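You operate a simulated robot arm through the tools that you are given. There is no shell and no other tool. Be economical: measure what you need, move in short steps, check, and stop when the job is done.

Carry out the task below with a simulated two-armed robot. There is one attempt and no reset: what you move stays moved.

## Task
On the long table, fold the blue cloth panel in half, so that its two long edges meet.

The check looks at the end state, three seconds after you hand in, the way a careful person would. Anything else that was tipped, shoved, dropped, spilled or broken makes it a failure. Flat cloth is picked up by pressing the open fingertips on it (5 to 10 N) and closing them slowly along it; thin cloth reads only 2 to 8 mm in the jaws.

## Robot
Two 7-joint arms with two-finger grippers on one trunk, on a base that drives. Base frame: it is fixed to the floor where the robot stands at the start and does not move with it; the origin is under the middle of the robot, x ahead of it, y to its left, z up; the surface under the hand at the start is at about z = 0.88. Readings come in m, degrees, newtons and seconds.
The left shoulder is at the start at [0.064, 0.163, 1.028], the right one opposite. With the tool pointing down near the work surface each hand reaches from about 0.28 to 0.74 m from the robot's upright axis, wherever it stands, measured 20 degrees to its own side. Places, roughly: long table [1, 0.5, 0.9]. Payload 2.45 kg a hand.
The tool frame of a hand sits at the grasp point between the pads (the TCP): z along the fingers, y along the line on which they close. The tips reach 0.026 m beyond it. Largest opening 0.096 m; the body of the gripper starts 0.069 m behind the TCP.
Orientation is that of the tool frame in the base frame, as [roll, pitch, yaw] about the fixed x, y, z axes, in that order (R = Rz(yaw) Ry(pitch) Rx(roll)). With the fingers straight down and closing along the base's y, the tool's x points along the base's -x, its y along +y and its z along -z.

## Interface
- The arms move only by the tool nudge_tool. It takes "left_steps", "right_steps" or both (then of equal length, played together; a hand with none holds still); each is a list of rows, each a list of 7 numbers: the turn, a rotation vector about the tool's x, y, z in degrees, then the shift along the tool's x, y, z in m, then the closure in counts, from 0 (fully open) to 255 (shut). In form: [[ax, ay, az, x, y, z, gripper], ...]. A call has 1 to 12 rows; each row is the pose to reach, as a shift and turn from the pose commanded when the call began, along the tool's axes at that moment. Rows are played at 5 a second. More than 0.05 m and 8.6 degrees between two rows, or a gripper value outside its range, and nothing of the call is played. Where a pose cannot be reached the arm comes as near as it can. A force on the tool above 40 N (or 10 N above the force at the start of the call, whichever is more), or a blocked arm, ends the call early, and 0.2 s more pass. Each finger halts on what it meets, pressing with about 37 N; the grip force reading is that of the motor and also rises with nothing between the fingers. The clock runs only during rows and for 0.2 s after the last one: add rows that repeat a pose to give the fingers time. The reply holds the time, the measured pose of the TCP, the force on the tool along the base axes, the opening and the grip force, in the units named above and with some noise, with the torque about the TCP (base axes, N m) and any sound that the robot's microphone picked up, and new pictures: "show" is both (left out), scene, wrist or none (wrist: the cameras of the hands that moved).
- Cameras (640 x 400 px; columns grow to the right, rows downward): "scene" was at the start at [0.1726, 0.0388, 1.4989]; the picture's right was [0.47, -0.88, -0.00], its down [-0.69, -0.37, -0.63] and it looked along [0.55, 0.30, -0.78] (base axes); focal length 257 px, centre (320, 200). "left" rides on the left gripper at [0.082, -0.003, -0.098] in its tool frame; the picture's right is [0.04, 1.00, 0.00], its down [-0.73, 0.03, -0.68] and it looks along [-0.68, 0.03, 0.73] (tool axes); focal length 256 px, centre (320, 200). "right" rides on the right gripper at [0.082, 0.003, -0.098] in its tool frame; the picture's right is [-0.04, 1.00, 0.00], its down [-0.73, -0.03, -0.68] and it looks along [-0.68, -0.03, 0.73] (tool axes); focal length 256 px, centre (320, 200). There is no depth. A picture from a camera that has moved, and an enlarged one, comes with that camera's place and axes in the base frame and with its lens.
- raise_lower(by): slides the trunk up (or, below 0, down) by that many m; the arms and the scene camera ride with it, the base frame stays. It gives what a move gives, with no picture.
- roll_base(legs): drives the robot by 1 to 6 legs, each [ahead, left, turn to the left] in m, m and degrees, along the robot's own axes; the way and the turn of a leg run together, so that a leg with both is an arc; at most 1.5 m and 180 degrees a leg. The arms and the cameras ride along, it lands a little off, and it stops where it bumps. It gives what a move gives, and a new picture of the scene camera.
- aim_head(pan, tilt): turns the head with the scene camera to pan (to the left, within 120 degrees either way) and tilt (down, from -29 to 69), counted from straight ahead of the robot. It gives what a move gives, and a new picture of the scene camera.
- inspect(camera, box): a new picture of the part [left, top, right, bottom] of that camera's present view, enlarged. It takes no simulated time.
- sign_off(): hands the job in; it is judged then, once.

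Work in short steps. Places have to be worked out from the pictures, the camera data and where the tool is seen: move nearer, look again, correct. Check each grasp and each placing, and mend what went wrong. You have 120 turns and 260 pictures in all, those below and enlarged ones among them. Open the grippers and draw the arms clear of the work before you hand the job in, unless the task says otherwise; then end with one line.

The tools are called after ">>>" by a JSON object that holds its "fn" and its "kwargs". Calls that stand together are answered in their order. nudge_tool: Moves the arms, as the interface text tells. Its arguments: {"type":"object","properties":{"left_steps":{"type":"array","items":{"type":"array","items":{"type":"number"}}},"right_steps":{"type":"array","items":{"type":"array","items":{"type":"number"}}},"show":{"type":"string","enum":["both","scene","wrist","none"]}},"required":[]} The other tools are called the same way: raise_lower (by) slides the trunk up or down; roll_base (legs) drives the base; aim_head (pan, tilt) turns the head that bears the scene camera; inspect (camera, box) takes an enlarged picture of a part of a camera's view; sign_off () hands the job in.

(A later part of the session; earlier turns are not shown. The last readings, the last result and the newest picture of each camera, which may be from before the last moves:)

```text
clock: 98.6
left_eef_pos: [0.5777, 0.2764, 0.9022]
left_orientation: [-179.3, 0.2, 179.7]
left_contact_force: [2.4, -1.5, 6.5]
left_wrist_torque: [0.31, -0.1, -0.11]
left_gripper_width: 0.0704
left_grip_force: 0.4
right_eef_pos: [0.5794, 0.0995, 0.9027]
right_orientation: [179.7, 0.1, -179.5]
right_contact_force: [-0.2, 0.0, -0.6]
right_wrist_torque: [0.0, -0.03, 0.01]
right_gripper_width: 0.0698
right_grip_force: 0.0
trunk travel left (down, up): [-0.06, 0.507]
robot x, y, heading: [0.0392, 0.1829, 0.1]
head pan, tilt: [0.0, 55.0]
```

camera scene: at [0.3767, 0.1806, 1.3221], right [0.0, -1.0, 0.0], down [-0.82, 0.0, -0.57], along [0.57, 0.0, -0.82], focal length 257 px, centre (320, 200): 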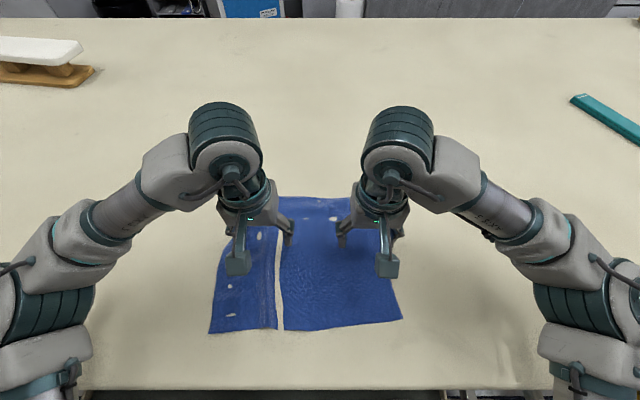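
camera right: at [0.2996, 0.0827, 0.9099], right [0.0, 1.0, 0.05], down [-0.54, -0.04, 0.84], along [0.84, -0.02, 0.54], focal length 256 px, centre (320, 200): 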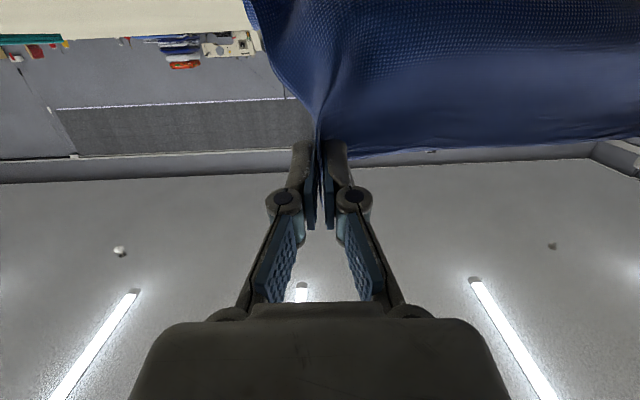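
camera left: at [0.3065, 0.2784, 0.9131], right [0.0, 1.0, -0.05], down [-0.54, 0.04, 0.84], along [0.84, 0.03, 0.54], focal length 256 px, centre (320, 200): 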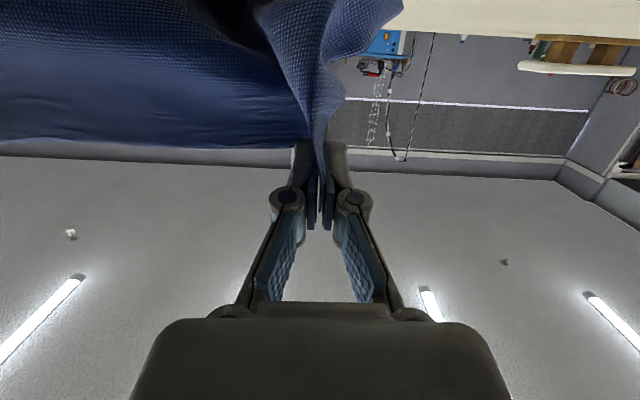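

Left at 6.5 N; the right needs about 2 mm more. I'll do that and then drag both towards the robot.

>>> {"fn": "nudge_tool", "kwargs": {"left_steps": [[0, 0, 0, 0, 0, 0, 70], [0, 0, 0, 0, 0, 0.0003, 70], [0, 0, 0, 0.008, 0.002, 0.0005, 70], [0, 0, 0, 0.016, 0.004, 0.0005, 70], [0, 0, 0, 0.024, 0.006, 0.0005, 70], [0, 0, 0, 0.032, 0.008, 0.0005, 70], [0, 0, 0, 0.04, 0.008, 0.0005, 70], [0, 0, 0, 0.048, 0.008, 0.0005, 70], [0, 0, 0, 0.056, 0.008, 0.0005, 70], [0, 0, 0, 0.063, 0.008, 0.0005, 70]], "right_steps": [[0, 0, 0, 0, 0, 0.0015, 70], [0, 0, 0, 0, 0, 0.0025, 70], [0, 0, 0, 0.01, -0.002, 0.0025, 70], [0, 0, 0, 0.02, -0.004, 0.0025, 70], [0, 0, 0, 0.03, -0.006, 0.0025, 70], [0, 0, 0, 0.04, -0.008, 0.0025, 70], [0, 0, 0, 0.05, -0.008, 0.0025, 70], [0, 0, 0, 0.06, -0.008, 0.0025, 70], [0, 0, 0, 0.07, -0.008, 0.0025, 70], [0, 0, 0, 0.08, -0.008, 0.0025, 70]], "show": "scene"}}

```text
clock: 100.8
left_eef_pos: [0.5133, 0.284, 0.9014]
left_orientation: [-179.5, 0.0, 179.6]
left_contact_force: [3.1, -0.5, 8.8]
left_wrist_torque: [-0.17, -0.11, 0.04]
left_gripper_width: 0.0709
left_grip_force: 0.4
right_eef_pos: [0.4991, 0.0908, 0.8992]
right_orientation: [179.9, 0.1, -179.4]
right_contact_force: [4.6, 3.3, 17.0]
right_wrist_torque: [0.35, -0.01, -0.18]
right_gripper_width: 0.0727
right_grip_force: 8.1
trunk travel left (down, up): [-0.06, 0.507]
robot x, y, heading: [0.0419, 0.1802, -0.2]
head pan, tilt: [0.0, 55.0]
camera scene: at [0.3735, 0.1811, 1.3231], right [0.0, -1.0, 0.0], down [-0.82, 0.0, -0.57], along [0.57, 0.0, -0.82], focal length 257 px, centre (320, 200)
```

scene: 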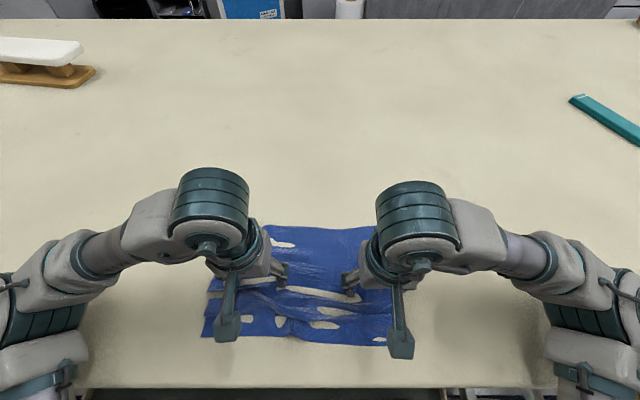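

The drag wrinkled the front half instead. I'll lift and press near the near edge, then pull it towards the robot to flatten the wrinkles.

>>> {"fn": "nudge_tool", "kwargs": {"left_steps": [[0, 0, 0, 0, 0, -0.02, 70], [0, 0, 0, 0.03, -0.003, -0.03, 70], [0, 0, 0, 0.068, -0.006, -0.03, 70], [0, 0, 0, 0.068, -0.006, -0.02, 70], [0, 0, 0, 0.068, -0.006, -0.008, 70], [0, 0, 0, 0.068, -0.006, -0.003, 70], [0, 0, 0, 0.068, -0.006, -0.001, 70], [0, 0, 0, 0.068, -0.006, -0.001, 70]], "right_steps": [[0, 0, 0, 0, 0, -0.02, 70], [0, 0, 0, 0.025, -0.003, -0.03, 70], [0, 0, 0, 0.054, -0.003, -0.03, 70], [0, 0, 0, 0.054, -0.003, -0.02, 70], [0, 0, 0, 0.054, -0.003, -0.008, 70], [0, 0, 0, 0.054, -0.003, -0.003, 70], [0, 0, 0, 0.054, -0.003, -0.001, 70], [0, 0, 0, 0.054, -0.003, -0.001, 70]], "show": "scene"}}

```text
clock: 102.6
left_eef_pos: [0.4473, 0.2795, 0.9017]
left_orientation: [-179.5, 0.2, 179.6]
left_contact_force: [-0.4, -0.2, 3.3]
left_wrist_torque: [0.13, -0.07, 0.01]
left_gripper_width: 0.0695
left_grip_force: 0.6
right_eef_pos: [0.445, 0.0862, 0.9009]
right_orientation: [179.7, 0.2, -179.6]
right_contact_force: [0.8, -0.2, 2.2]
right_wrist_torque: [0.07, -0.04, -0.01]
right_gripper_width: 0.0704
right_grip_force: 0.6
trunk travel left (down, up): [-0.06, 0.507]
robot x, y, heading: [0.0427, 0.1819, 0.1]
head pan, tilt: [0.0, 55.0]
camera scene: at [0.3748, 0.1805, 1.3227], right [0.0, -1.0, 0.0], down [-0.82, 0.0, -0.57], along [0.57, 0.0, -0.82], focal length 257 px, centre (320, 200)
```

scene: 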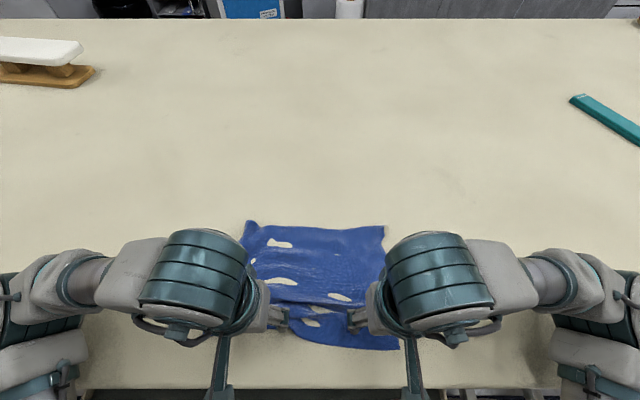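

Contact is light, so I'm pressing about 1 mm more and dragging the near edge 5 cm towards the robot.

>>> {"fn": "nudge_tool", "kwargs": {"left_steps": [[0, 0, 0, 0, 0, 0.0008, 70], [0, 0, 0, 0.006, 0.001, 0.001, 70], [0, 0, 0, 0.013, 0.002, 0.001, 70], [0, 0, 0, 0.02, 0.004, 0.001, 70], [0, 0, 0, 0.027, 0.005, 0.001, 70], [0, 0, 0, 0.034, 0.006, 0.001, 70], [0, 0, 0, 0.041, 0.006, 0.001, 70], [0, 0, 0, 0.048, 0.006, 0.001, 70], [0, 0, 0, 0.048, 0.006, -0.02, 70]], "right_steps": [[0, 0, 0, 0, 0, 0.001, 70], [0, 0, 0, 0.006, -0.001, 0.0013, 70], [0, 0, 0, 0.013, -0.002, 0.0013, 70], [0, 0, 0, 0.02, -0.004, 0.0013, 70], [0, 0, 0, 0.027, -0.005, 0.0013, 70], [0, 0, 0, 0.034, -0.006, 0.0013, 70], [0, 0, 0, 0.041, -0.006, 0.0013, 70], [0, 0, 0, 0.048, -0.006, 0.0013, 70], [0, 0, 0, 0.048, -0.006, -0.02, 70]], "show": "scene"}}

```text
clock: 104.6
left_eef_pos: [0.3993, 0.2854, 0.9212]
left_orientation: [-179.5, 0.1, 179.5]
left_contact_force: [0.1, 0.5, -0.5]
left_wrist_torque: [0.01, -0.02, 0.03]
left_gripper_width: 0.0697
left_grip_force: 0.1
right_eef_pos: [0.3963, 0.0802, 0.9198]
right_orientation: [179.9, 0.1, -179.4]
right_contact_force: [0.8, 1.2, 0.3]
right_wrist_torque: [-0.02, -0.02, 0.01]
right_gripper_width: 0.0696
right_grip_force: 0.1
trunk travel left (down, up): [-0.06, 0.507]
robot x, y, heading: [0.0388, 0.1763, -0.0]
head pan, tilt: [0.0, 55.0]
camera scene: at [0.3738, 0.1805, 1.3228], right [0.0, -1.0, 0.0], down [-0.82, 0.0, -0.57], along [0.57, 0.0, -0.82], focal length 257 px, centre (320, 200)
```

scene: 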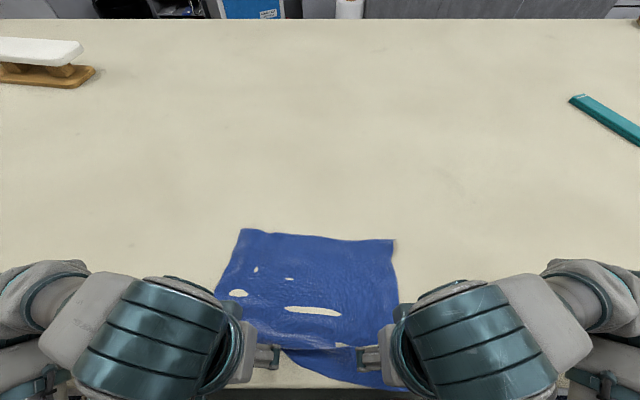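

The near edge is now close to the table edge and the far edge is at about x 0.59–0.61, with corners at y≈0.335 and 0.037. I'm moving the hands over the far corners again.

>>> {"fn": "nudge_tool", "kwargs": {"left_steps": [[0, 0, 0, 0, 0, -0.035, 120], [0, 0, 0, -0.04, 0.004, -0.045, 120], [0, 0, 0, -0.08, 0.008, -0.045, 120], [0, 0, 0, -0.12, 0.012, -0.045, 120], [0, 0, 0, -0.16, 0.015, -0.045, 120], [0, 0, 0, -0.2, 0.015, -0.045, 120], [0, 0, 0, -0.2, 0.015, -0.03, 120], [0, 0, 0, -0.2, 0.015, -0.03, 120]], "right_steps": [[0, 0, 0, 0, 0, -0.035, 120], [0, 0, 0, -0.04, -0.004, -0.045, 120], [0, 0, 0, -0.08, -0.008, -0.045, 120], [0, 0, 0, -0.12, -0.01, -0.045, 120], [0, 0, 0, -0.16, -0.01, -0.045, 120], [0, 0, 0, -0.187, -0.01, -0.045, 120], [0, 0, 0, -0.187, -0.01, -0.03, 120], [0, 0, 0, -0.187, -0.01, -0.03, 120]]}}

```text
clock: 106.4
left_eef_pos: [0.6002, 0.3009, 0.9508]
left_orientation: [-179.4, 0.1, 179.6]
left_contact_force: [-0.9, 0.2, -0.1]
left_wrist_torque: [-0.04, -0.03, -0.02]
left_gripper_width: 0.0506
left_grip_force: 0.1
right_eef_pos: [0.5828, 0.0724, 0.9503]
right_orientation: [179.7, 0.0, -179.5]
right_contact_force: [1.2, 0.1, -0.2]
right_wrist_torque: [-0.01, -0.01, 0.03]
right_gripper_width: 0.0509
right_grip_force: 0.0
trunk travel left (down, up): [-0.06, 0.507]
robot x, y, heading: [0.0397, 0.1839, -0.1]
head pan, tilt: [0.0, 55.0]
camera scene: at [0.3763, 0.1805, 1.3222], right [0.0, -1.0, 0.0], down [-0.82, 0.0, -0.57], along [0.57, 0.0, -0.82], focal length 257 px, centre (320, 200)
camera right: at [0.5001, 0.0753, 1.0478], right [0.03, 1.0, 0.01], down [0.73, -0.03, 0.68], along [0.68, -0.02, -0.73], focal length 256 px, centre (320, 200)
camera left: at [0.519, 0.2986, 1.0493], right [-0.03, 1.0, -0.01], down [0.73, 0.03, 0.68], along [0.68, 0.01, -0.73], focal length 256 px, centre (320, 200)
```

scene: 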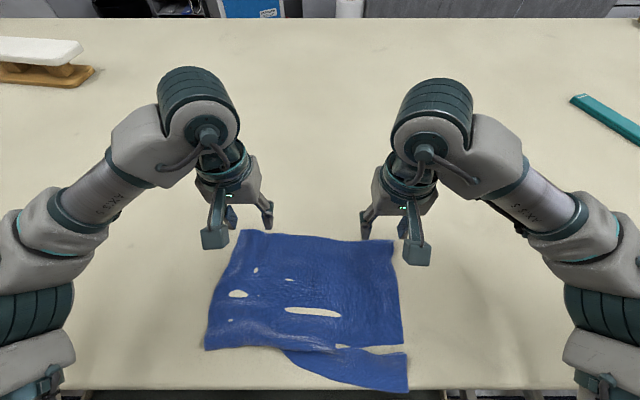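
right: 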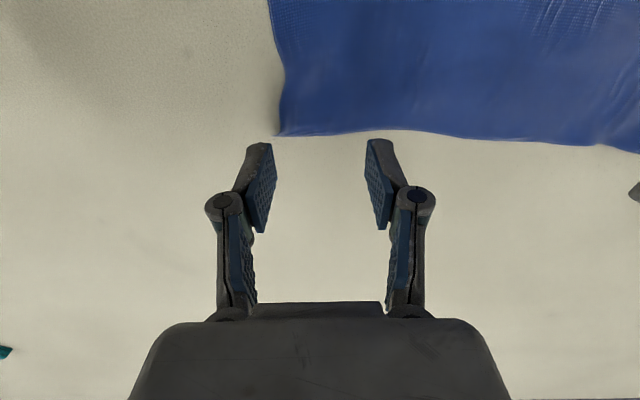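
left: 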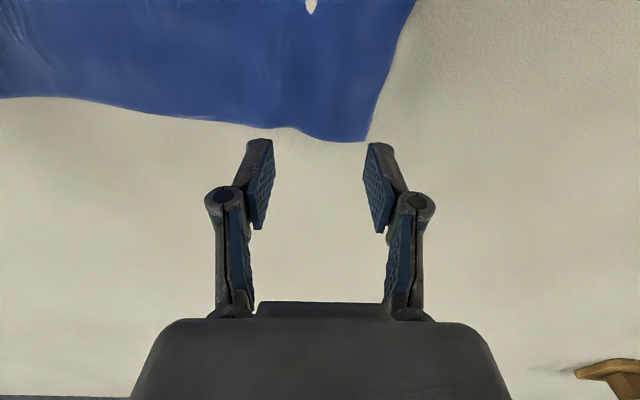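

The right near edge reached x≈0.36 but the left is still at 0.41 with a pleat. I'll drag just the left side once more.

>>> {"fn": "nudge_tool", "kwargs": {"left_steps": [[0, 0, 0, 0.04, -0.005, -0.01, 70], [0, 0, 0, 0.08, -0.01, -0.01, 70], [0, 0, 0, 0.12, -0.015, -0.01, 70], [0, 0, 0, 0.155, -0.015, 0.01, 70], [0, 0, 0, 0.162, -0.015, 0.035, 70], [0, 0, 0, 0.162, -0.015, 0.046, 70], [0, 0, 0, 0.162, -0.015, 0.0495, 70], [0, 0, 0, 0.162, -0.015, 0.0495, 70]], "show": "scene"}}

```text
clock: 108.2
left_eef_pos: [0.4375, 0.286, 0.9031]
left_orientation: [-179.3, 0.0, 179.6]
left_contact_force: [-0.3, 0.4, 1.1]
left_wrist_torque: [0.03, 0.01, 0.0]
left_gripper_width: 0.0701
left_grip_force: 0.4
right_eef_pos: [0.5827, 0.0718, 0.9495]
right_orientation: [179.6, 0.1, -179.5]
right_contact_force: [-0.7, -0.1, -0.5]
right_wrist_torque: [0.01, -0.01, 0.01]
right_gripper_width: 0.0507
right_grip_force: 0.0
trunk travel left (down, up): [-0.06, 0.507]
robot x, y, heading: [0.0381, 0.1794, -0.0]
head pan, tilt: [0.0, 55.0]
camera scene: at [0.376, 0.1806, 1.3222], right [0.0, -1.0, 0.0], down [-0.82, 0.0, -0.57], along [0.57, 0.0, -0.82], focal length 257 px, centre (320, 200)
```

scene: 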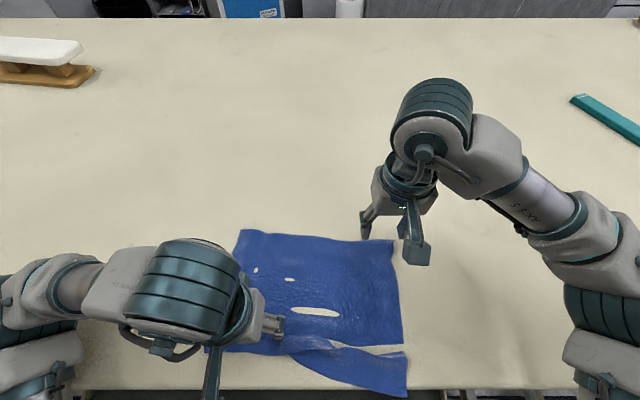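

Light contact. I'm pressing a little more, dragging the left side 4.5 cm towards the robot, then lifting and moving aside.

>>> {"fn": "nudge_tool", "kwargs": {"left_steps": [[0, 0, 0, 0, 0, 0.002, 70], [0, 0, 0, 0.004, 0.0, 0.0025, 70], [0, 0, 0, 0.011, 0.002, 0.0025, 70], [0, 0, 0, 0.018, 0.004, 0.0025, 70], [0, 0, 0, 0.025, 0.005, 0.0025, 70], [0, 0, 0, 0.032, 0.006, 0.0025, 70], [0, 0, 0, 0.039, 0.006, 0.0025, 70], [0, 0, 0, 0.046, 0.006, 0.0025, 70], [0, 0, 0, 0.046, 0.006, -0.02, 70], [0, 0, 0, 0.02, 0.04, -0.05, 70], [0, 0, 0, 0.0, 0.08, -0.05, 70]], "show": "scene"}}

```text
refused: row 10 steps farther than a row can; nothing moved
```

>>> {"fn": "nudge_tool", "kwargs": {"left_steps": [[0, 0, 0, 0, 0, 0.002, 70], [0, 0, 0, 0.004, 0.0, 0.0025, 70], [0, 0, 0, 0.011, 0.002, 0.0025, 70], [0, 0, 0, 0.018, 0.004, 0.0025, 70], [0, 0, 0, 0.025, 0.005, 0.0025, 70], [0, 0, 0, 0.032, 0.006, 0.0025, 70], [0, 0, 0, 0.039, 0.006, 0.0025, 70], [0, 0, 0, 0.046, 0.006, 0.0025, 70], [0, 0, 0, 0.046, 0.006, -0.02, 70], [0, 0, 0, 0.03, 0.03, -0.04, 70], [0, 0, 0, 0.01, 0.06, -0.05, 70], [0, 0, 0, -0.01, 0.09, -0.05, 70]], "show": "scene"}}

```text
clock: 110.8
left_eef_pos: [0.4493, 0.3772, 0.95]
left_orientation: [-179.3, 0.0, 179.7]
left_contact_force: [-0.4, -0.5, 0.2]
left_wrist_torque: [-0.02, -0.03, -0.01]
left_gripper_width: 0.0696
left_grip_force: 0.0
right_eef_pos: [0.5825, 0.0743, 0.9487]
right_orientation: [179.8, 0.1, -179.6]
right_contact_force: [0.1, 0.6, -0.3]
right_wrist_torque: [0.0, -0.02, 0.01]
right_gripper_width: 0.0506
right_grip_force: 0.1
trunk travel left (down, up): [-0.06, 0.507]
robot x, y, heading: [0.0366, 0.1803, -0.2]
head pan, tilt: [0.0, 55.0]
camera scene: at [0.3761, 0.1834, 1.3221], right [0.0, -1.0, 0.0], down [-0.82, 0.0, -0.57], along [0.57, 0.0, -0.82], focal length 257 px, centre (320, 200)
```

scene: 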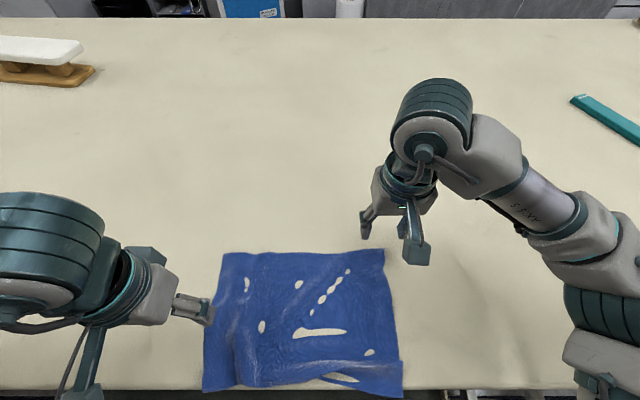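

The near edge is now straight, right along the table edge (x≈0.36), with the far edge at about 0.567. I'm moving both hands over the far edge near its corners.

>>> {"fn": "nudge_tool", "kwargs": {"left_steps": [[0, 0, 0, -0.03, -0.012, 0, 120], [0, 0, 0, -0.06, -0.025, 0, 120], [0, 0, 0, -0.09, -0.038, 0, 120], [0, 0, 0, -0.113, -0.05, 0.01, 120], [0, 0, 0, -0.113, -0.05, 0.025, 120], [0, 0, 0, -0.113, -0.05, 0.025, 120]], "right_steps": [[0, 0, 0, 0.005, 0.006, 0, 120], [0, 0, 0, 0.01, 0.012, 0, 120], [0, 0, 0, 0.015, 0.02, 0, 120], [0, 0, 0, 0.02, 0.026, 0.01, 120], [0, 0, 0, 0.02, 0.026, 0.024, 120], [0, 0, 0, 0.02, 0.026, 0.024, 120]], "show": "wrist"}}

```text
clock: 112.2
left_eef_pos: [0.5606, 0.3251, 0.9257]
left_orientation: [-179.4, 0.1, 179.6]
left_contact_force: [-0.3, -0.9, 1.1]
left_wrist_torque: [0.01, 0.0, 0.0]
left_gripper_width: 0.0509
left_grip_force: 0.1
right_eef_pos: [0.5613, 0.0976, 0.929]
right_orientation: [179.7, 0.2, -179.5]
right_contact_force: [-0.6, -0.5, -0.3]
right_wrist_torque: [0.01, 0.01, 0.0]
right_gripper_width: 0.0508
right_grip_force: 0.1
trunk travel left (down, up): [-0.06, 0.507]
robot x, y, heading: [0.0456, 0.1796, -0.2]
head pan, tilt: [0.0, 55.0]
camera right: at [0.4797, 0.1005, 1.0253], right [0.03, 1.0, 0.0], down [0.73, -0.03, 0.68], along [0.68, -0.02, -0.73], focal length 256 px, centre (320, 200)
camera left: at [0.4793, 0.3234, 1.0241], right [-0.03, 1.0, -0.01], down [0.73, 0.03, 0.68], along [0.68, 0.01, -0.73], focal length 256 px, centre (320, 200)
```

right: 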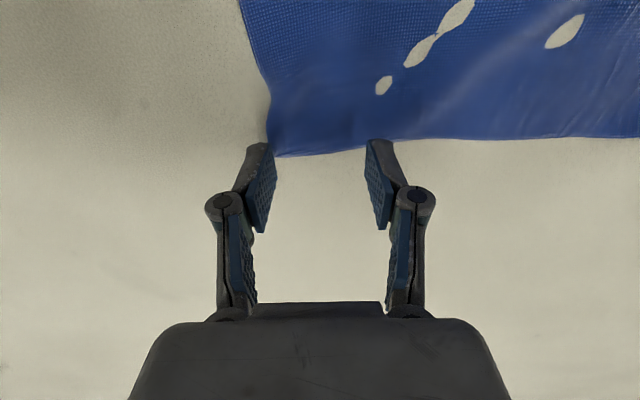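
left: 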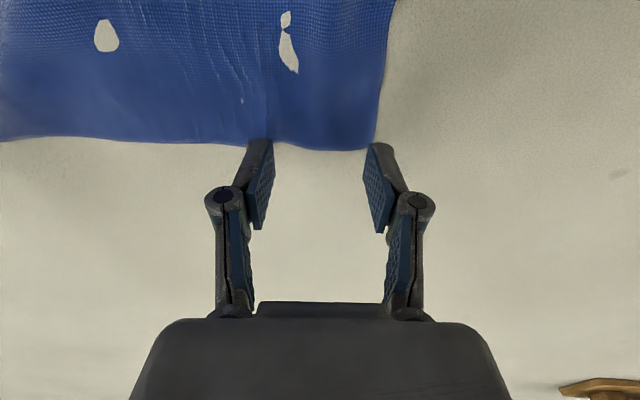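

Edge at x≈0.565, corners at y 0.064 and 0.359. I'm going down for a shallow (about 1 cm) bite.

>>> {"fn": "nudge_tool", "kwargs": {"left_steps": [[0, 0, 0, -0.004, -0.002, 0.008, 120], [0, 0, 0, -0.004, -0.002, 0.014, 120], [0, 0, 0, -0.004, -0.002, 0.018, 120], [0, 0, 0, -0.004, -0.002, 0.0205, 120], [0, 0, 0, -0.004, -0.002, 0.0205, 120]], "right_steps": [[0, 0, 0, -0.004, 0.003, 0.01, 120], [0, 0, 0, -0.004, 0.003, 0.016, 120], [0, 0, 0, -0.004, 0.003, 0.021, 120], [0, 0, 0, -0.004, 0.003, 0.0235, 120], [0, 0, 0, -0.004, 0.003, 0.0235, 120]], "show": "none"}}

```text
clock: 113.4
left_eef_pos: [0.5627, 0.3215, 0.9076]
left_orientation: [-179.4, 0.0, 179.6]
left_contact_force: [0.2, 0.5, 1.0]
left_wrist_torque: [0.02, 0.0, 0.01]
left_gripper_width: 0.0508
left_grip_force: 0.0
right_eef_pos: [0.5664, 0.1013, 0.906]
right_orientation: [179.7, 0.3, -179.4]
right_contact_force: [2.4, -2.5, 20.9]
right_wrist_torque: [-0.42, 0.0, 0.1]
right_gripper_width: 0.0525
right_grip_force: 8.2
trunk travel left (down, up): [-0.06, 0.507]
robot x, y, heading: [0.0386, 0.1769, -0.1]
head pan, tilt: [0.0, 55.0]
```

Right is at 21 N and left at 1 N. I'm balancing them (right up 1.2 mm, left down 1.2 mm) and closing slowly.

>>> {"fn": "nudge_tool", "kwargs": {"left_steps": [[0, 0, 0, 0, 0, 0.001, 120], [0, 0, 0, 0, 0, 0.0013, 132], [0, 0, 0, 0, 0, 0.0013, 144], [0, 0, 0, 0, 0, 0.0013, 156], [0, 0, 0, 0, 0, 0.001, 168], [0, 0, 0, 0, 0, 0.001, 180], [0, 0, 0, 0, 0, 0.0007, 194], [0, 0, 0, 0, 0, 0.0003, 208], [0, 0, 0, 0, 0, 0, 222], [0, 0, 0, 0, 0, -0.0003, 238], [0, 0, 0, 0, 0, -0.0005, 252], [0, 0, 0, 0, 0, -0.0005, 252]], "right_steps": [[0, 0, 0, 0, 0, -0.0012, 120], [0, 0, 0, 0, 0, -0.0012, 132], [0, 0, 0, 0, 0, -0.0012, 144], [0, 0, 0, 0, 0, -0.0012, 156], [0, 0, 0, 0, 0, -0.0015, 168], [0, 0, 0, 0, 0, -0.0015, 180], [0, 0, 0, 0, 0, -0.002, 194], [0, 0, 0, 0, 0, -0.0022, 208], [0, 0, 0, 0, 0, -0.0025, 222], [0, 0, 0, 0, 0, -0.003, 238], [0, 0, 0, 0, 0, -0.003, 252], [0, 0, 0, 0, 0, -0.003, 252]], "show": "wrist"}}

```text
clock: 116.0
left_eef_pos: [0.5639, 0.3222, 0.9072]
left_orientation: [-179.4, 0.0, 179.6]
left_contact_force: [-0.6, -1.7, -1.3]
left_wrist_torque: [-0.04, 0.0, 0.02]
left_gripper_width: 0.0031
left_grip_force: 28.0
right_eef_pos: [0.566, 0.1006, 0.9074]
right_orientation: [179.8, 0.1, -179.4]
right_contact_force: [-2.1, 0.9, 7.8]
right_wrist_torque: [-0.01, 0.09, 0.03]
right_gripper_width: 0.0
right_grip_force: 28.2
trunk travel left (down, up): [-0.06, 0.507]
robot x, y, heading: [0.0426, 0.181, -0.2]
head pan, tilt: [0.0, 55.0]
camera right: at [0.4843, 0.1038, 1.0047], right [0.03, 1.0, 0.0], down [0.73, -0.03, 0.68], along [0.68, -0.02, -0.73], focal length 256 px, centre (320, 200)
camera left: at [0.4823, 0.3202, 1.0046], right [-0.03, 1.0, -0.01], down [0.73, 0.03, 0.68], along [0.68, 0.01, -0.73], focal length 256 px, centre (320, 200)
```

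right: 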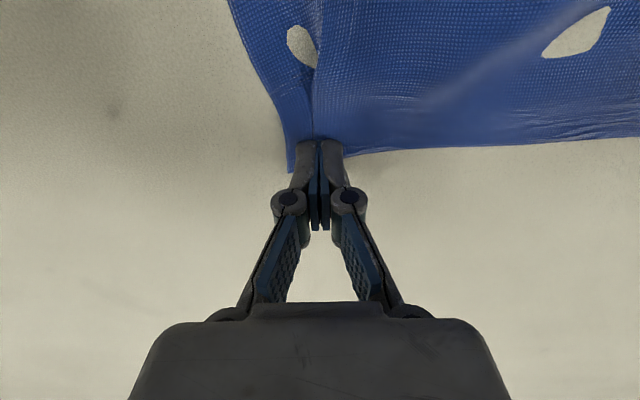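
left: 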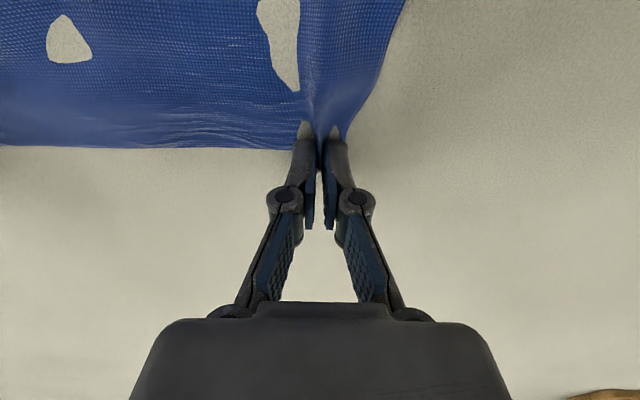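

Both rucks look pinched. I'm lifting 3 cm to verify.

>>> {"fn": "nudge_tool", "kwargs": {"left_steps": [[0, 0, 0, 0, 0, -0.015, 255], [0, 0, 0, 0, 0, -0.03, 255], [0, 0, 0, 0, 0, -0.03, 255]], "right_steps": [[0, 0, 0, 0, 0, -0.015, 255], [0, 0, 0, 0, 0, -0.03, 255], [0, 0, 0, 0, 0, -0.03, 255]], "show": "wrist"}}

```text
clock: 116.8
left_eef_pos: [0.5664, 0.3213, 0.9361]
left_orientation: [-179.4, -0.1, 179.7]
left_contact_force: [1.6, -1.0, -0.7]
left_wrist_torque: [0.05, 0.06, -0.02]
left_gripper_width: 0.0005
left_grip_force: 27.7
right_eef_pos: [0.5684, 0.1012, 0.9352]
right_orientation: [179.7, 0.0, -179.5]
right_contact_force: [0.6, 0.1, 0.7]
right_wrist_torque: [-0.04, 0.0, -0.04]
right_gripper_width: 0.0
right_grip_force: 28.6
trunk travel left (down, up): [-0.06, 0.507]
robot x, y, heading: [0.0415, 0.1769, 0.3]
head pan, tilt: [0.0, 55.0]
camera right: at [0.4863, 0.1038, 1.0336], right [0.03, 1.0, 0.0], down [0.73, -0.03, 0.68], along [0.68, -0.02, -0.73], focal length 256 px, centre (320, 200)
camera left: at [0.4848, 0.3212, 1.0336], right [-0.03, 1.0, -0.01], down [0.73, 0.03, 0.68], along [0.68, 0.01, -0.74], focal length 256 px, centre (320, 200)
```

right: 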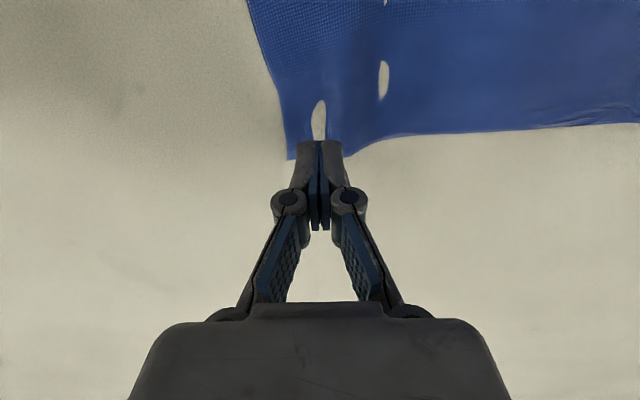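
left: 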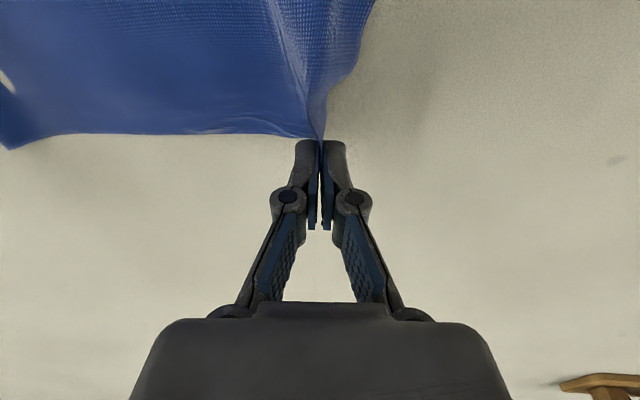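

The left holds but the right missed. I'm retrying the right with a slightly deeper bite.

>>> {"fn": "nudge_tool", "kwargs": {"right_steps": [[0, 0, 0, 0.001, 0.008, 0, 190], [0, 0, 0, 0.001, 0.008, 0, 120], [0, 0, 0, 0.001, 0.008, 0.015, 120], [0, 0, 0, 0.001, 0.008, 0.024, 120], [0, 0, 0, 0.001, 0.008, 0.0275, 120], [0, 0, 0, 0.001, 0.008, 0.0288, 120], [0, 0, 0, 0.001, 0.008, 0.0288, 120]], "show": "wrist"}}

```text
clock: 118.4
left_eef_pos: [0.5656, 0.323, 0.9373]
left_orientation: [-179.4, 0.0, 179.6]
left_contact_force: [0.5, -0.2, -0.8]
left_wrist_torque: [-0.01, -0.04, -0.03]
left_gripper_width: 0.0042
left_grip_force: 37.7
right_eef_pos: [0.568, 0.1093, 0.9071]
right_orientation: [179.6, 0.0, -179.5]
right_contact_force: [-0.2, -0.5, 1.1]
right_wrist_torque: [0.03, 0.02, 0.0]
right_gripper_width: 0.0507
right_grip_force: 0.0
trunk travel left (down, up): [-0.06, 0.507]
robot x, y, heading: [0.039, 0.1799, -0.0]
head pan, tilt: [0.0, 55.0]
camera right: at [0.4847, 0.112, 1.0056], right [0.03, 1.0, 0.0], down [0.73, -0.03, 0.68], along [0.68, -0.02, -0.73], focal length 256 px, centre (320, 200)
```

right: 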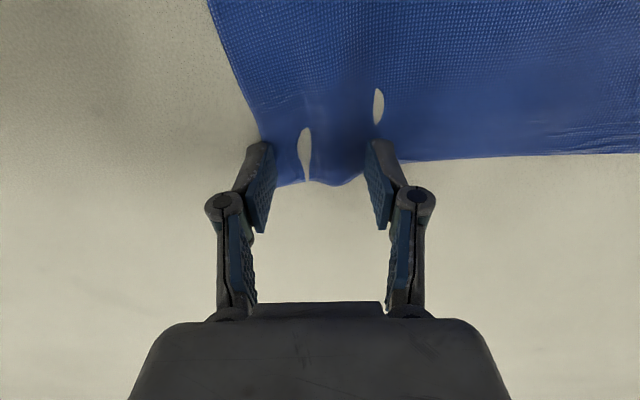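

Good placement. I'm pressing 1 mm more and closing with less lift this time, then lifting to test.

>>> {"fn": "nudge_tool", "kwargs": {"right_steps": [[0, 0, 0, 0, 0, 0.0012, 122], [0, 0, 0, 0, 0, 0.0012, 134], [0, 0, 0, 0, 0, 0.001, 146], [0, 0, 0, 0, 0, 0.0008, 158], [0, 0, 0, 0, 0, 0.0006, 170], [0, 0, 0, 0, 0, 0.0004, 184], [0, 0, 0, 0, 0, 0.0002, 198], [0, 0, 0, 0, 0, 0, 214], [0, 0, 0, 0, 0, 0, 232], [0, 0, 0, 0, 0, 0, 255], [0, 0, 0, 0, 0, -0.0005, 255], [0, 0, 0, 0, 0, -0.03, 255]], "show": "wrist"}}

```text
clock: 121.0
left_eef_pos: [0.5636, 0.323, 0.9375]
left_orientation: [-179.3, 0.2, 179.6]
left_contact_force: [0.1, -0.5, -0.7]
left_wrist_torque: [0.0, 0.01, -0.01]
left_gripper_width: 0.0049
left_grip_force: 34.2
right_eef_pos: [0.5669, 0.1099, 0.9403]
right_orientation: [179.7, 0.3, -179.4]
right_contact_force: [1.3, -1.4, -0.1]
right_wrist_torque: [0.0, 0.04, 0.01]
right_gripper_width: 0.0037
right_grip_force: 38.1
trunk travel left (down, up): [-0.06, 0.507]
robot x, y, heading: [0.0397, 0.1797, -0.0]
head pan, tilt: [0.0, 55.0]
camera right: at [0.4837, 0.1123, 1.038], right [0.03, 1.0, 0.0], down [0.73, -0.03, 0.68], along [0.68, -0.02, -0.73], focal length 256 px, centre (320, 200)
```

right: 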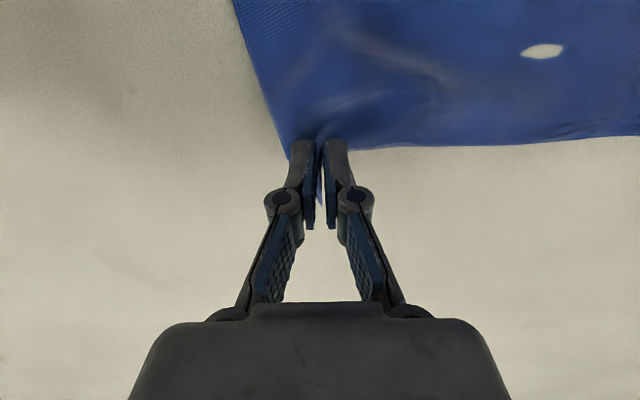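

Both hold now (4.9 and 3.7 mm). I'll lift and tilt, roll back to x≈0.42, then tilt beyond vertical up there before lowering.

>>> {"fn": "nudge_tool", "kwargs": {"left_steps": [[0, -8, 0, -0.005, 0, -0.01, 255], [0, -16, 0, -0.01, 0, -0.02, 255], [0, -24, 0, -0.017, 0, -0.03, 255], [0, -32, 0, -0.024, 0, -0.04, 255], [0, -40, 0, -0.03, 0, -0.05, 255], [0, -48, 0, -0.038, 0, -0.06, 255], [0, -56, 0, -0.045, 0, -0.066, 255]], "right_steps": [[0, -8, 0, -0.005, 0, -0.01, 255], [0, -16, 0, -0.01, 0, -0.02, 255], [0, -24, 0, -0.017, 0, -0.03, 255], [0, -32, 0, -0.024, 0, -0.04, 255], [0, -40, 0, -0.03, 0, -0.05, 255], [0, -48, 0, -0.038, 0, -0.06, 255], [0, -56, 0, -0.045, 0, -0.063, 255]], "show": "none"}}

>>> {"fn": "roll_base", "kwargs": {"legs": [[-0.185, 0, 0]]}}

>>> {"fn": "nudge_tool", "kwargs": {"left_steps": [[0, -8, 0, 0, 0, 0, 255], [0, -16, 0, 0, 0, 0, 255], [0, -24, 0, 0, 0, 0, 255], [0, -32, 0, 0, 0, 0, 255], [0, -40, 0, 0, 0, 0, 255], [0, -48, 0, 0, 0, 0, 255], [0, -48, 0, 0, 0, 0, 255]], "right_steps": [[0, -8, 0, 0, 0, 0, 255], [0, -16, 0, 0, 0, 0, 255], [0, -24, 0, 0, 0, 0, 255], [0, -32, 0, 0, 0, 0, 255], [0, -40, 0, 0, 0, 0, 255], [0, -48, 0, 0, 0, 0, 255], [0, -48, 0, 0, 0, 0, 255]], "show": "scene"}}

```text
clock: 122.6
left_eef_pos: [0.6085, 0.324, 1.0028]
left_orientation: [-178.9, 56.1, -179.5]
left_contact_force: [0.8, 0.1, -1.0]
left_wrist_torque: [0.02, 0.01, -0.01]
left_gripper_width: 0.0036
left_grip_force: 31.5
right_eef_pos: [0.6126, 0.1093, 1.0018]
right_orientation: [179.5, 56.2, -179.7]
right_contact_force: [-0.7, 0.4, -0.3]
right_wrist_torque: [-0.01, 0.01, -0.03]
right_gripper_width: 0.0031
right_grip_force: 29.4
trunk travel left (down, up): [-0.06, 0.507]
robot x, y, heading: [0.0356, 0.178, -0.1]
head pan, tilt: [0.0, 55.0]
```

```text
clock: 124.1
left_eef_pos: [0.4271, 0.3233, 1.002]
left_orientation: [-178.9, 56.1, -179.4]
left_contact_force: [0.7, -1.6, -0.4]
left_wrist_torque: [0.03, -0.01, 0.06]
left_gripper_width: 0.003
left_grip_force: 36.6
right_eef_pos: [0.4293, 0.1103, 1.0013]
right_orientation: [179.4, 56.1, -179.7]
right_contact_force: [3.6, 1.7, -2.3]
right_wrist_torque: [0.0, 0.02, -0.01]
right_gripper_width: 0.0036
right_grip_force: 27.7
trunk travel left (down, up): [-0.06, 0.507]
robot x, y, heading: [-0.1424, 0.179, -0.1]
head pan, tilt: [0.0, 55.0]
camera scene: at [0.1936, 0.1811, 1.3223], right [0.0, -1.0, 0.0], down [-0.82, 0.0, -0.57], along [0.57, 0.0, -0.82], focal length 257 px, centre (320, 200)
```

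scene: 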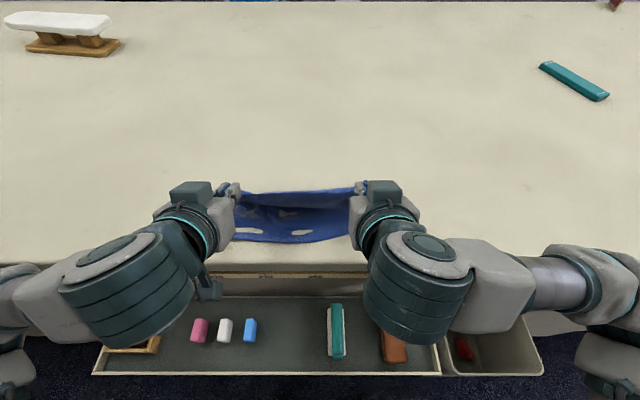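

```text
clock: 125.7
left_eef_pos: [0.4251, 0.3245, 1.0045]
left_orientation: [-6.6, 83.8, -7.0]
left_contact_force: [-1.2, -2.5, -0.4]
left_wrist_torque: [-0.02, -0.03, -0.04]
left_gripper_width: 0.001
left_grip_force: 33.0
left hand out of reach, approached as far as the arm can: row 6, 7
right_eef_pos: [0.4256, 0.1114, 1.0032]
right_orientation: [0.7, 75.7, 1.5]
right_contact_force: [-0.2, 1.1, 0.1]
right_wrist_torque: [0.0, -0.01, 0.04]
right_gripper_width: 0.0046
right_grip_force: 36.5
trunk travel left (down, up): [-0.06, 0.507]
robot x, y, heading: [-0.1427, 0.1819, -0.0]
head pan, tilt: [0.0, 55.0]
camera scene: at [0.1956, 0.1838, 1.3215], right [0.0, -1.0, 0.0], down [-0.82, 0.0, -0.57], along [0.57, 0.0, -0.82], focal length 257 px, centre (320, 200)
```

scene: 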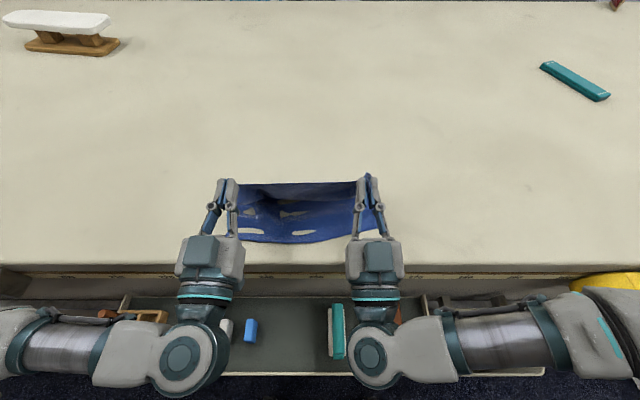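

Tilts are now 96° and 104°, and the near edge is at x≈0.40. I'm rolling back 3 cm for clearance, then lowering straight down so the sheet feeds away from me.

>>> {"fn": "roll_base", "kwargs": {"legs": [[-0.03, 0, 0]]}}

>>> {"fn": "nudge_tool", "kwargs": {"left_steps": [[0, 0, 0, 0.014, 0, -0.0015, 255], [0, 0, 0, 0.028, 0, -0.003, 255], [0, 0, 0, 0.042, 0, -0.0045, 255], [0, 0, 0, 0.056, 0, -0.006, 255], [0, 0, 0, 0.07, 0, -0.0075, 255], [0, 0, 0, 0.082, 0, -0.009, 255], [0, 0, 0, 0.082, 0, -0.009, 255]], "right_steps": [[0, 0, 0, 0.014, 0, -0.0034, 255], [0, 0, 0, 0.028, 0, -0.007, 255], [0, 0, 0, 0.042, 0, -0.01, 255], [0, 0, 0, 0.055, 0, -0.0137, 255], [0, 0, 0, 0.069, 0, -0.017, 255], [0, 0, 0, 0.08, 0, -0.02, 255], [0, 0, 0, 0.08, 0, -0.02, 255]], "show": "none"}}

>>> {"fn": "inspect", "kwargs": {"camera": "scene", "box": [200, 140, 420, 277]}}

```text
clock: 126.6
left_eef_pos: [0.3905, 0.3248, 1.0054]
left_orientation: [-6.3, 83.6, -6.5]
left_contact_force: [0.0, -2.0, -0.1]
left_wrist_torque: [0.01, 0.02, -0.09]
left_gripper_width: 0.0015
left_grip_force: 28.2
right_eef_pos: [0.3921, 0.1104, 1.0056]
right_orientation: [0.7, 75.6, 1.3]
right_contact_force: [2.9, 2.3, -2.8]
right_wrist_torque: [-0.13, 0.02, 0.43]
right_gripper_width: 0.0028
right_grip_force: 29.9
trunk travel left (down, up): [-0.06, 0.507]
robot x, y, heading: [-0.1706, 0.1785, 0.0]
head pan, tilt: [0.0, 55.0]
camera scene: at [0.1639, 0.183, 1.3223], right [0.0, -1.0, 0.0], down [-0.82, 0.0, -0.57], along [0.57, 0.0, -0.82], focal length 257 px, centre (320, 200)
```

scene: 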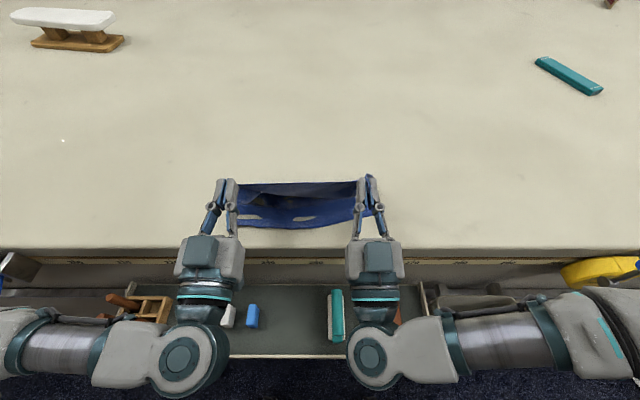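

```text
clock: 128.2
left_eef_pos: [0.3888, 0.3171, 0.9354]
left_orientation: [-5.9, 83.5, -5.2]
left_contact_force: [-1.0, 0.6, 0.2]
left_wrist_torque: [0.01, 0.01, 0.02]
left_gripper_width: 0.0025
left_grip_force: 30.4
left hand out of reach, approached as far as the arm can: row 5, 6, 7
right_eef_pos: [0.3904, 0.1096, 0.9262]
right_orientation: [1.2, 75.3, 1.7]
right_contact_force: [1.0, -0.7, -0.1]
right_wrist_torque: [0.04, 0.03, -0.03]
right_gripper_width: 0.0049
right_grip_force: 34.8
trunk travel left (down, up): [-0.06, 0.507]
robot x, y, heading: [-0.1699, 0.1792, 0.1]
head pan, tilt: [0.0, 55.0]
```

```text
2.91 times, centred on (310, 208) of scene
camera zoom: at [0.1637, 0.1806, 1.3225], right [0.0, -1.0, 0.0], down [-0.82, 0.0, -0.57], along [0.57, 0.0, -0.82], focal length 747 px, centre (349, 175)
```

zoom: 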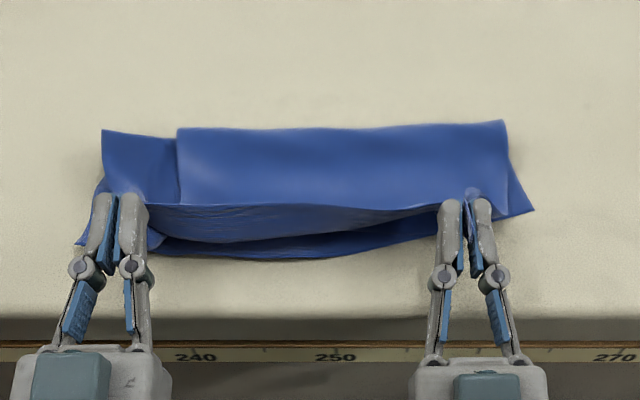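

This looks very good: fold at x≈0.508, near edge at 0.405–0.44, and the held edge at about 0.417 leaning towards me. I'll move forward about 1.2 cm and lower the last bit with the trunk.

>>> {"fn": "roll_base", "kwargs": {"legs": [[0.015, 0, 0]]}}

>>> {"fn": "raise_lower", "kwargs": {"by": -0.018}}

>>> {"fn": "inspect", "kwargs": {"camera": "scene", "box": [200, 140, 420, 277]}}

```text
clock: 128.9
left_eef_pos: [0.4024, 0.3181, 0.937]
left_orientation: [-6.3, 83.6, -5.7]
left_contact_force: [-1.0, 0.5, 1.0]
left_wrist_torque: [-0.01, -0.05, 0.01]
left_gripper_width: 0.0008
left_grip_force: 27.2
right_eef_pos: [0.4046, 0.1111, 0.9261]
right_orientation: [1.0, 75.3, 1.6]
right_contact_force: [0.3, -0.2, -0.6]
right_wrist_torque: [0.03, 0.04, -0.07]
right_gripper_width: 0.0019
right_grip_force: 30.4
trunk travel left (down, up): [-0.06, 0.507]
robot x, y, heading: [-0.156, 0.1791, -0.1]
head pan, tilt: [0.0, 55.0]
camera scene: at [0.1788, 0.1813, 1.3226], right [0.0, -1.0, 0.0], down [-0.82, 0.0, -0.57], along [0.57, 0.0, -0.82], focal length 257 px, centre (320, 200)
```

scene: 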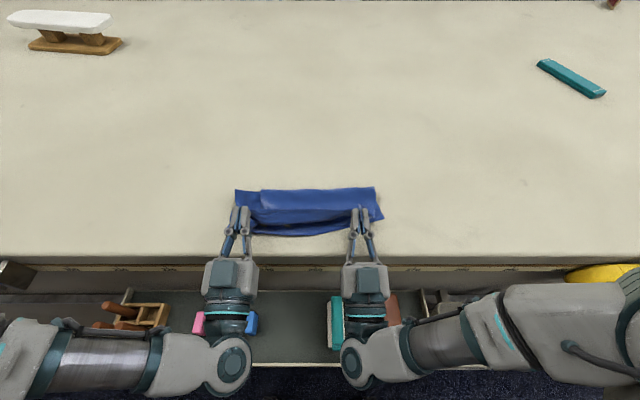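

```text
clock: 129.6
left_eef_pos: [0.4047, 0.318, 0.9027]
left_orientation: [-8.6, 85.6, -8.1]
left_contact_force: [-1.0, 0.6, -0.6]
left_wrist_torque: [-0.01, -0.07, -0.21]
left_gripper_width: 0.003
left_grip_force: 37.0
right_eef_pos: [0.3984, 0.1103, 0.9127]
right_orientation: [0.8, 74.8, 1.6]
right_contact_force: [0.8, 1.3, 0.8]
right_wrist_torque: [0.0, 0.02, -0.02]
right_gripper_width: 0.0028
right_grip_force: 29.7
trunk travel left (down, up): [-0.042, 0.525]
robot x, y, heading: [-0.1539, 0.1784, 0.0]
head pan, tilt: [0.0, 55.0]
```

```text
2.91 times, centred on (310, 208) of scene
camera zoom: at [0.2, 0.1813, 1.298], right [0.0, -1.0, 0.0], down [-0.82, 0.0, -0.57], along [0.57, 0.0, -0.82], focal length 747 px, centre (349, 175)
```

zoom: 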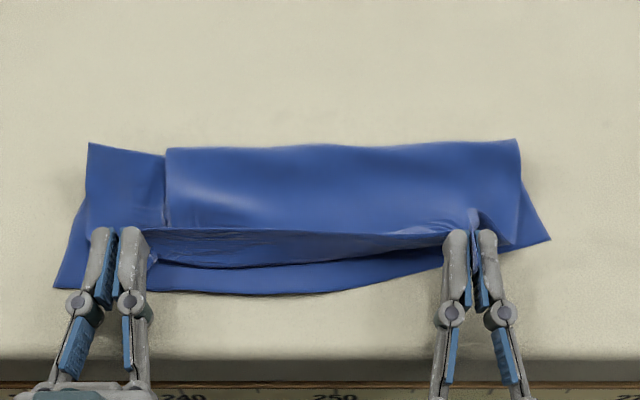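

Nearly ideal: the held edge stands about 2 cm behind the near edge, leaning towards me. I'm opening the jaws, then withdrawing straight back.

>>> {"fn": "nudge_tool", "kwargs": {"left_steps": [[0, 0, 0, 0, 0, 0, 235], [0, 0, 0, 0, 0, 0, 205], [0, 0, 0, 0, 0, 0, 175], [0, 0, 0, 0, 0, 0, 150], [0, 0, 0, -0.001, 0, -0.01, 150], [0, 0, 0, -0.003, 0, -0.03, 150], [0, 0, 0, -0.005, 0, -0.06, 150], [0, 0, 0, -0.008, 0, -0.1, 150]], "right_steps": [[0, 0, 0, 0, 0, 0, 235], [0, 0, 0, 0, 0, 0, 205], [0, 0, 0, 0, 0, 0, 175], [0, 0, 0, 0, 0, 0, 150], [0, 0, 0, -0.0025, 0, -0.01, 150], [0, 0, 0, -0.0075, 0, -0.03, 150], [0, 0, 0, -0.015, 0, -0.06, 150], [0, 0, 0, -0.025, 0, -0.1, 150]], "show": "none"}}

>>> {"fn": "inspect", "kwargs": {"camera": "scene", "box": [200, 140, 420, 277]}}

```text
clock: 131.4
left_eef_pos: [0.3825, 0.2664, 0.9104]
left_orientation: [-9.0, 85.6, -8.3]
left_contact_force: [1.1, -0.6, -0.1]
left_wrist_torque: [-0.03, 0.02, 0.02]
left_gripper_width: 0.0396
left_grip_force: 0.0
left hand out of reach, approached as far as the arm can: row 5, 6, 7, 8
right_eef_pos: [0.3425, 0.1409, 0.9131]
right_orientation: [1.0, 75.0, 1.5]
right_contact_force: [0.4, 0.4, 0.1]
right_wrist_torque: [0.02, 0.01, 0.01]
right_gripper_width: 0.0395
right_grip_force: 0.1
right hand out of reach, approached as far as the arm can: row 7, 8
trunk travel left (down, up): [-0.042, 0.525]
robot x, y, heading: [-0.1585, 0.1795, -0.1]
head pan, tilt: [0.0, 55.0]
```

```text
2.91 times, centred on (310, 208) of scene
camera zoom: at [0.2012, 0.1812, 1.2976], right [0.0, -1.0, 0.0], down [-0.82, 0.0, -0.57], along [0.57, 0.0, -0.82], focal length 747 px, centre (349, 175)
```

zoom: 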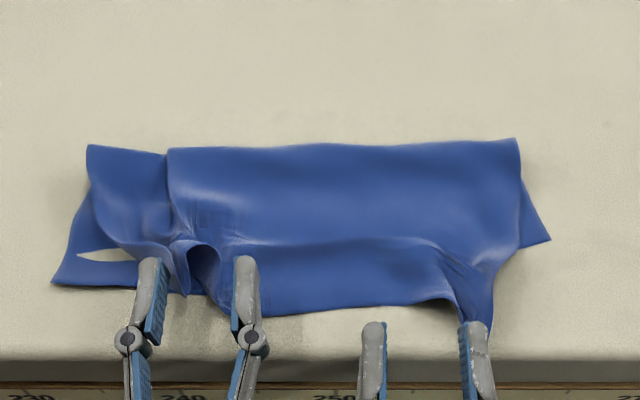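

The top layer fell forward as hoped, but reach limits nudged the hands sideways. I'm withdrawing them straight with the base.

>>> {"fn": "roll_base", "kwargs": {"legs": [[-0.15, 0, 0]]}}

>>> {"fn": "inspect", "kwargs": {"camera": "scene", "box": [200, 100, 420, 237]}}

```text
clock: 132.8
left_eef_pos: [0.2367, 0.2674, 0.9116]
left_orientation: [-9.3, 85.5, -8.6]
left_contact_force: [0.2, 0.6, 0.3]
left_wrist_torque: [-0.02, 0.06, -0.02]
left_gripper_width: 0.0397
left_grip_force: 0.1
right_eef_pos: [0.1961, 0.1421, 0.913]
right_orientation: [0.9, 74.9, 1.4]
right_contact_force: [-0.5, 0.2, -0.1]
right_wrist_torque: [-0.05, 0.05, 0.03]
right_gripper_width: 0.0396
right_grip_force: 0.1
trunk travel left (down, up): [-0.042, 0.525]
robot x, y, heading: [-0.3009, 0.1793, 0.1]
head pan, tilt: [0.0, 55.0]
camera scene: at [0.0552, 0.1819, 1.2974], right [0.0, -1.0, 0.0], down [-0.82, 0.0, -0.57], along [0.57, 0.0, -0.82], focal length 257 px, centre (320, 200)
```

scene: 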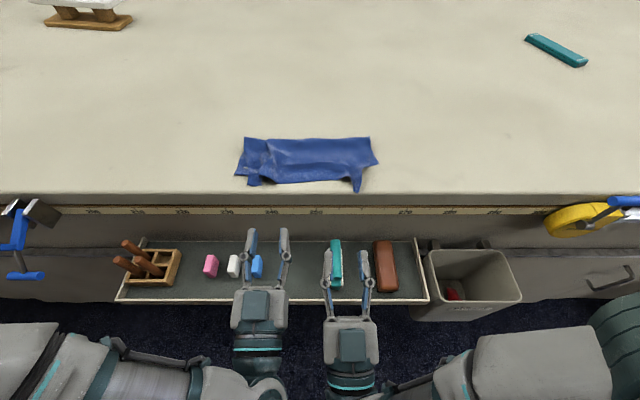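

```text
2.91 times, centred on (310, 168) of scene
camera zoom: at [0.0552, 0.1819, 1.2974], right [0.0, -1.0, 0.0], down [-0.82, 0.0, -0.57], along [0.57, 0.0, -0.82], focal length 747 px, centre (349, 292)
```

zoom: 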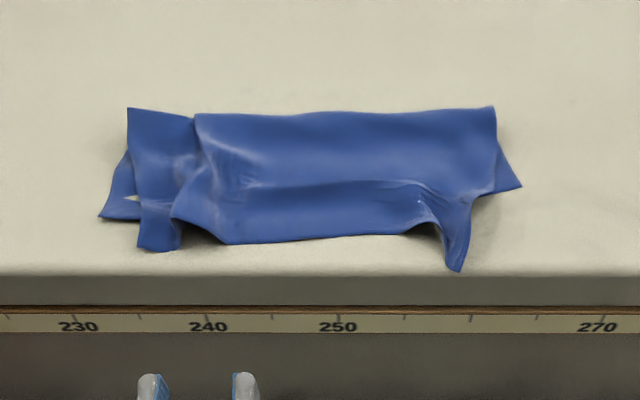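

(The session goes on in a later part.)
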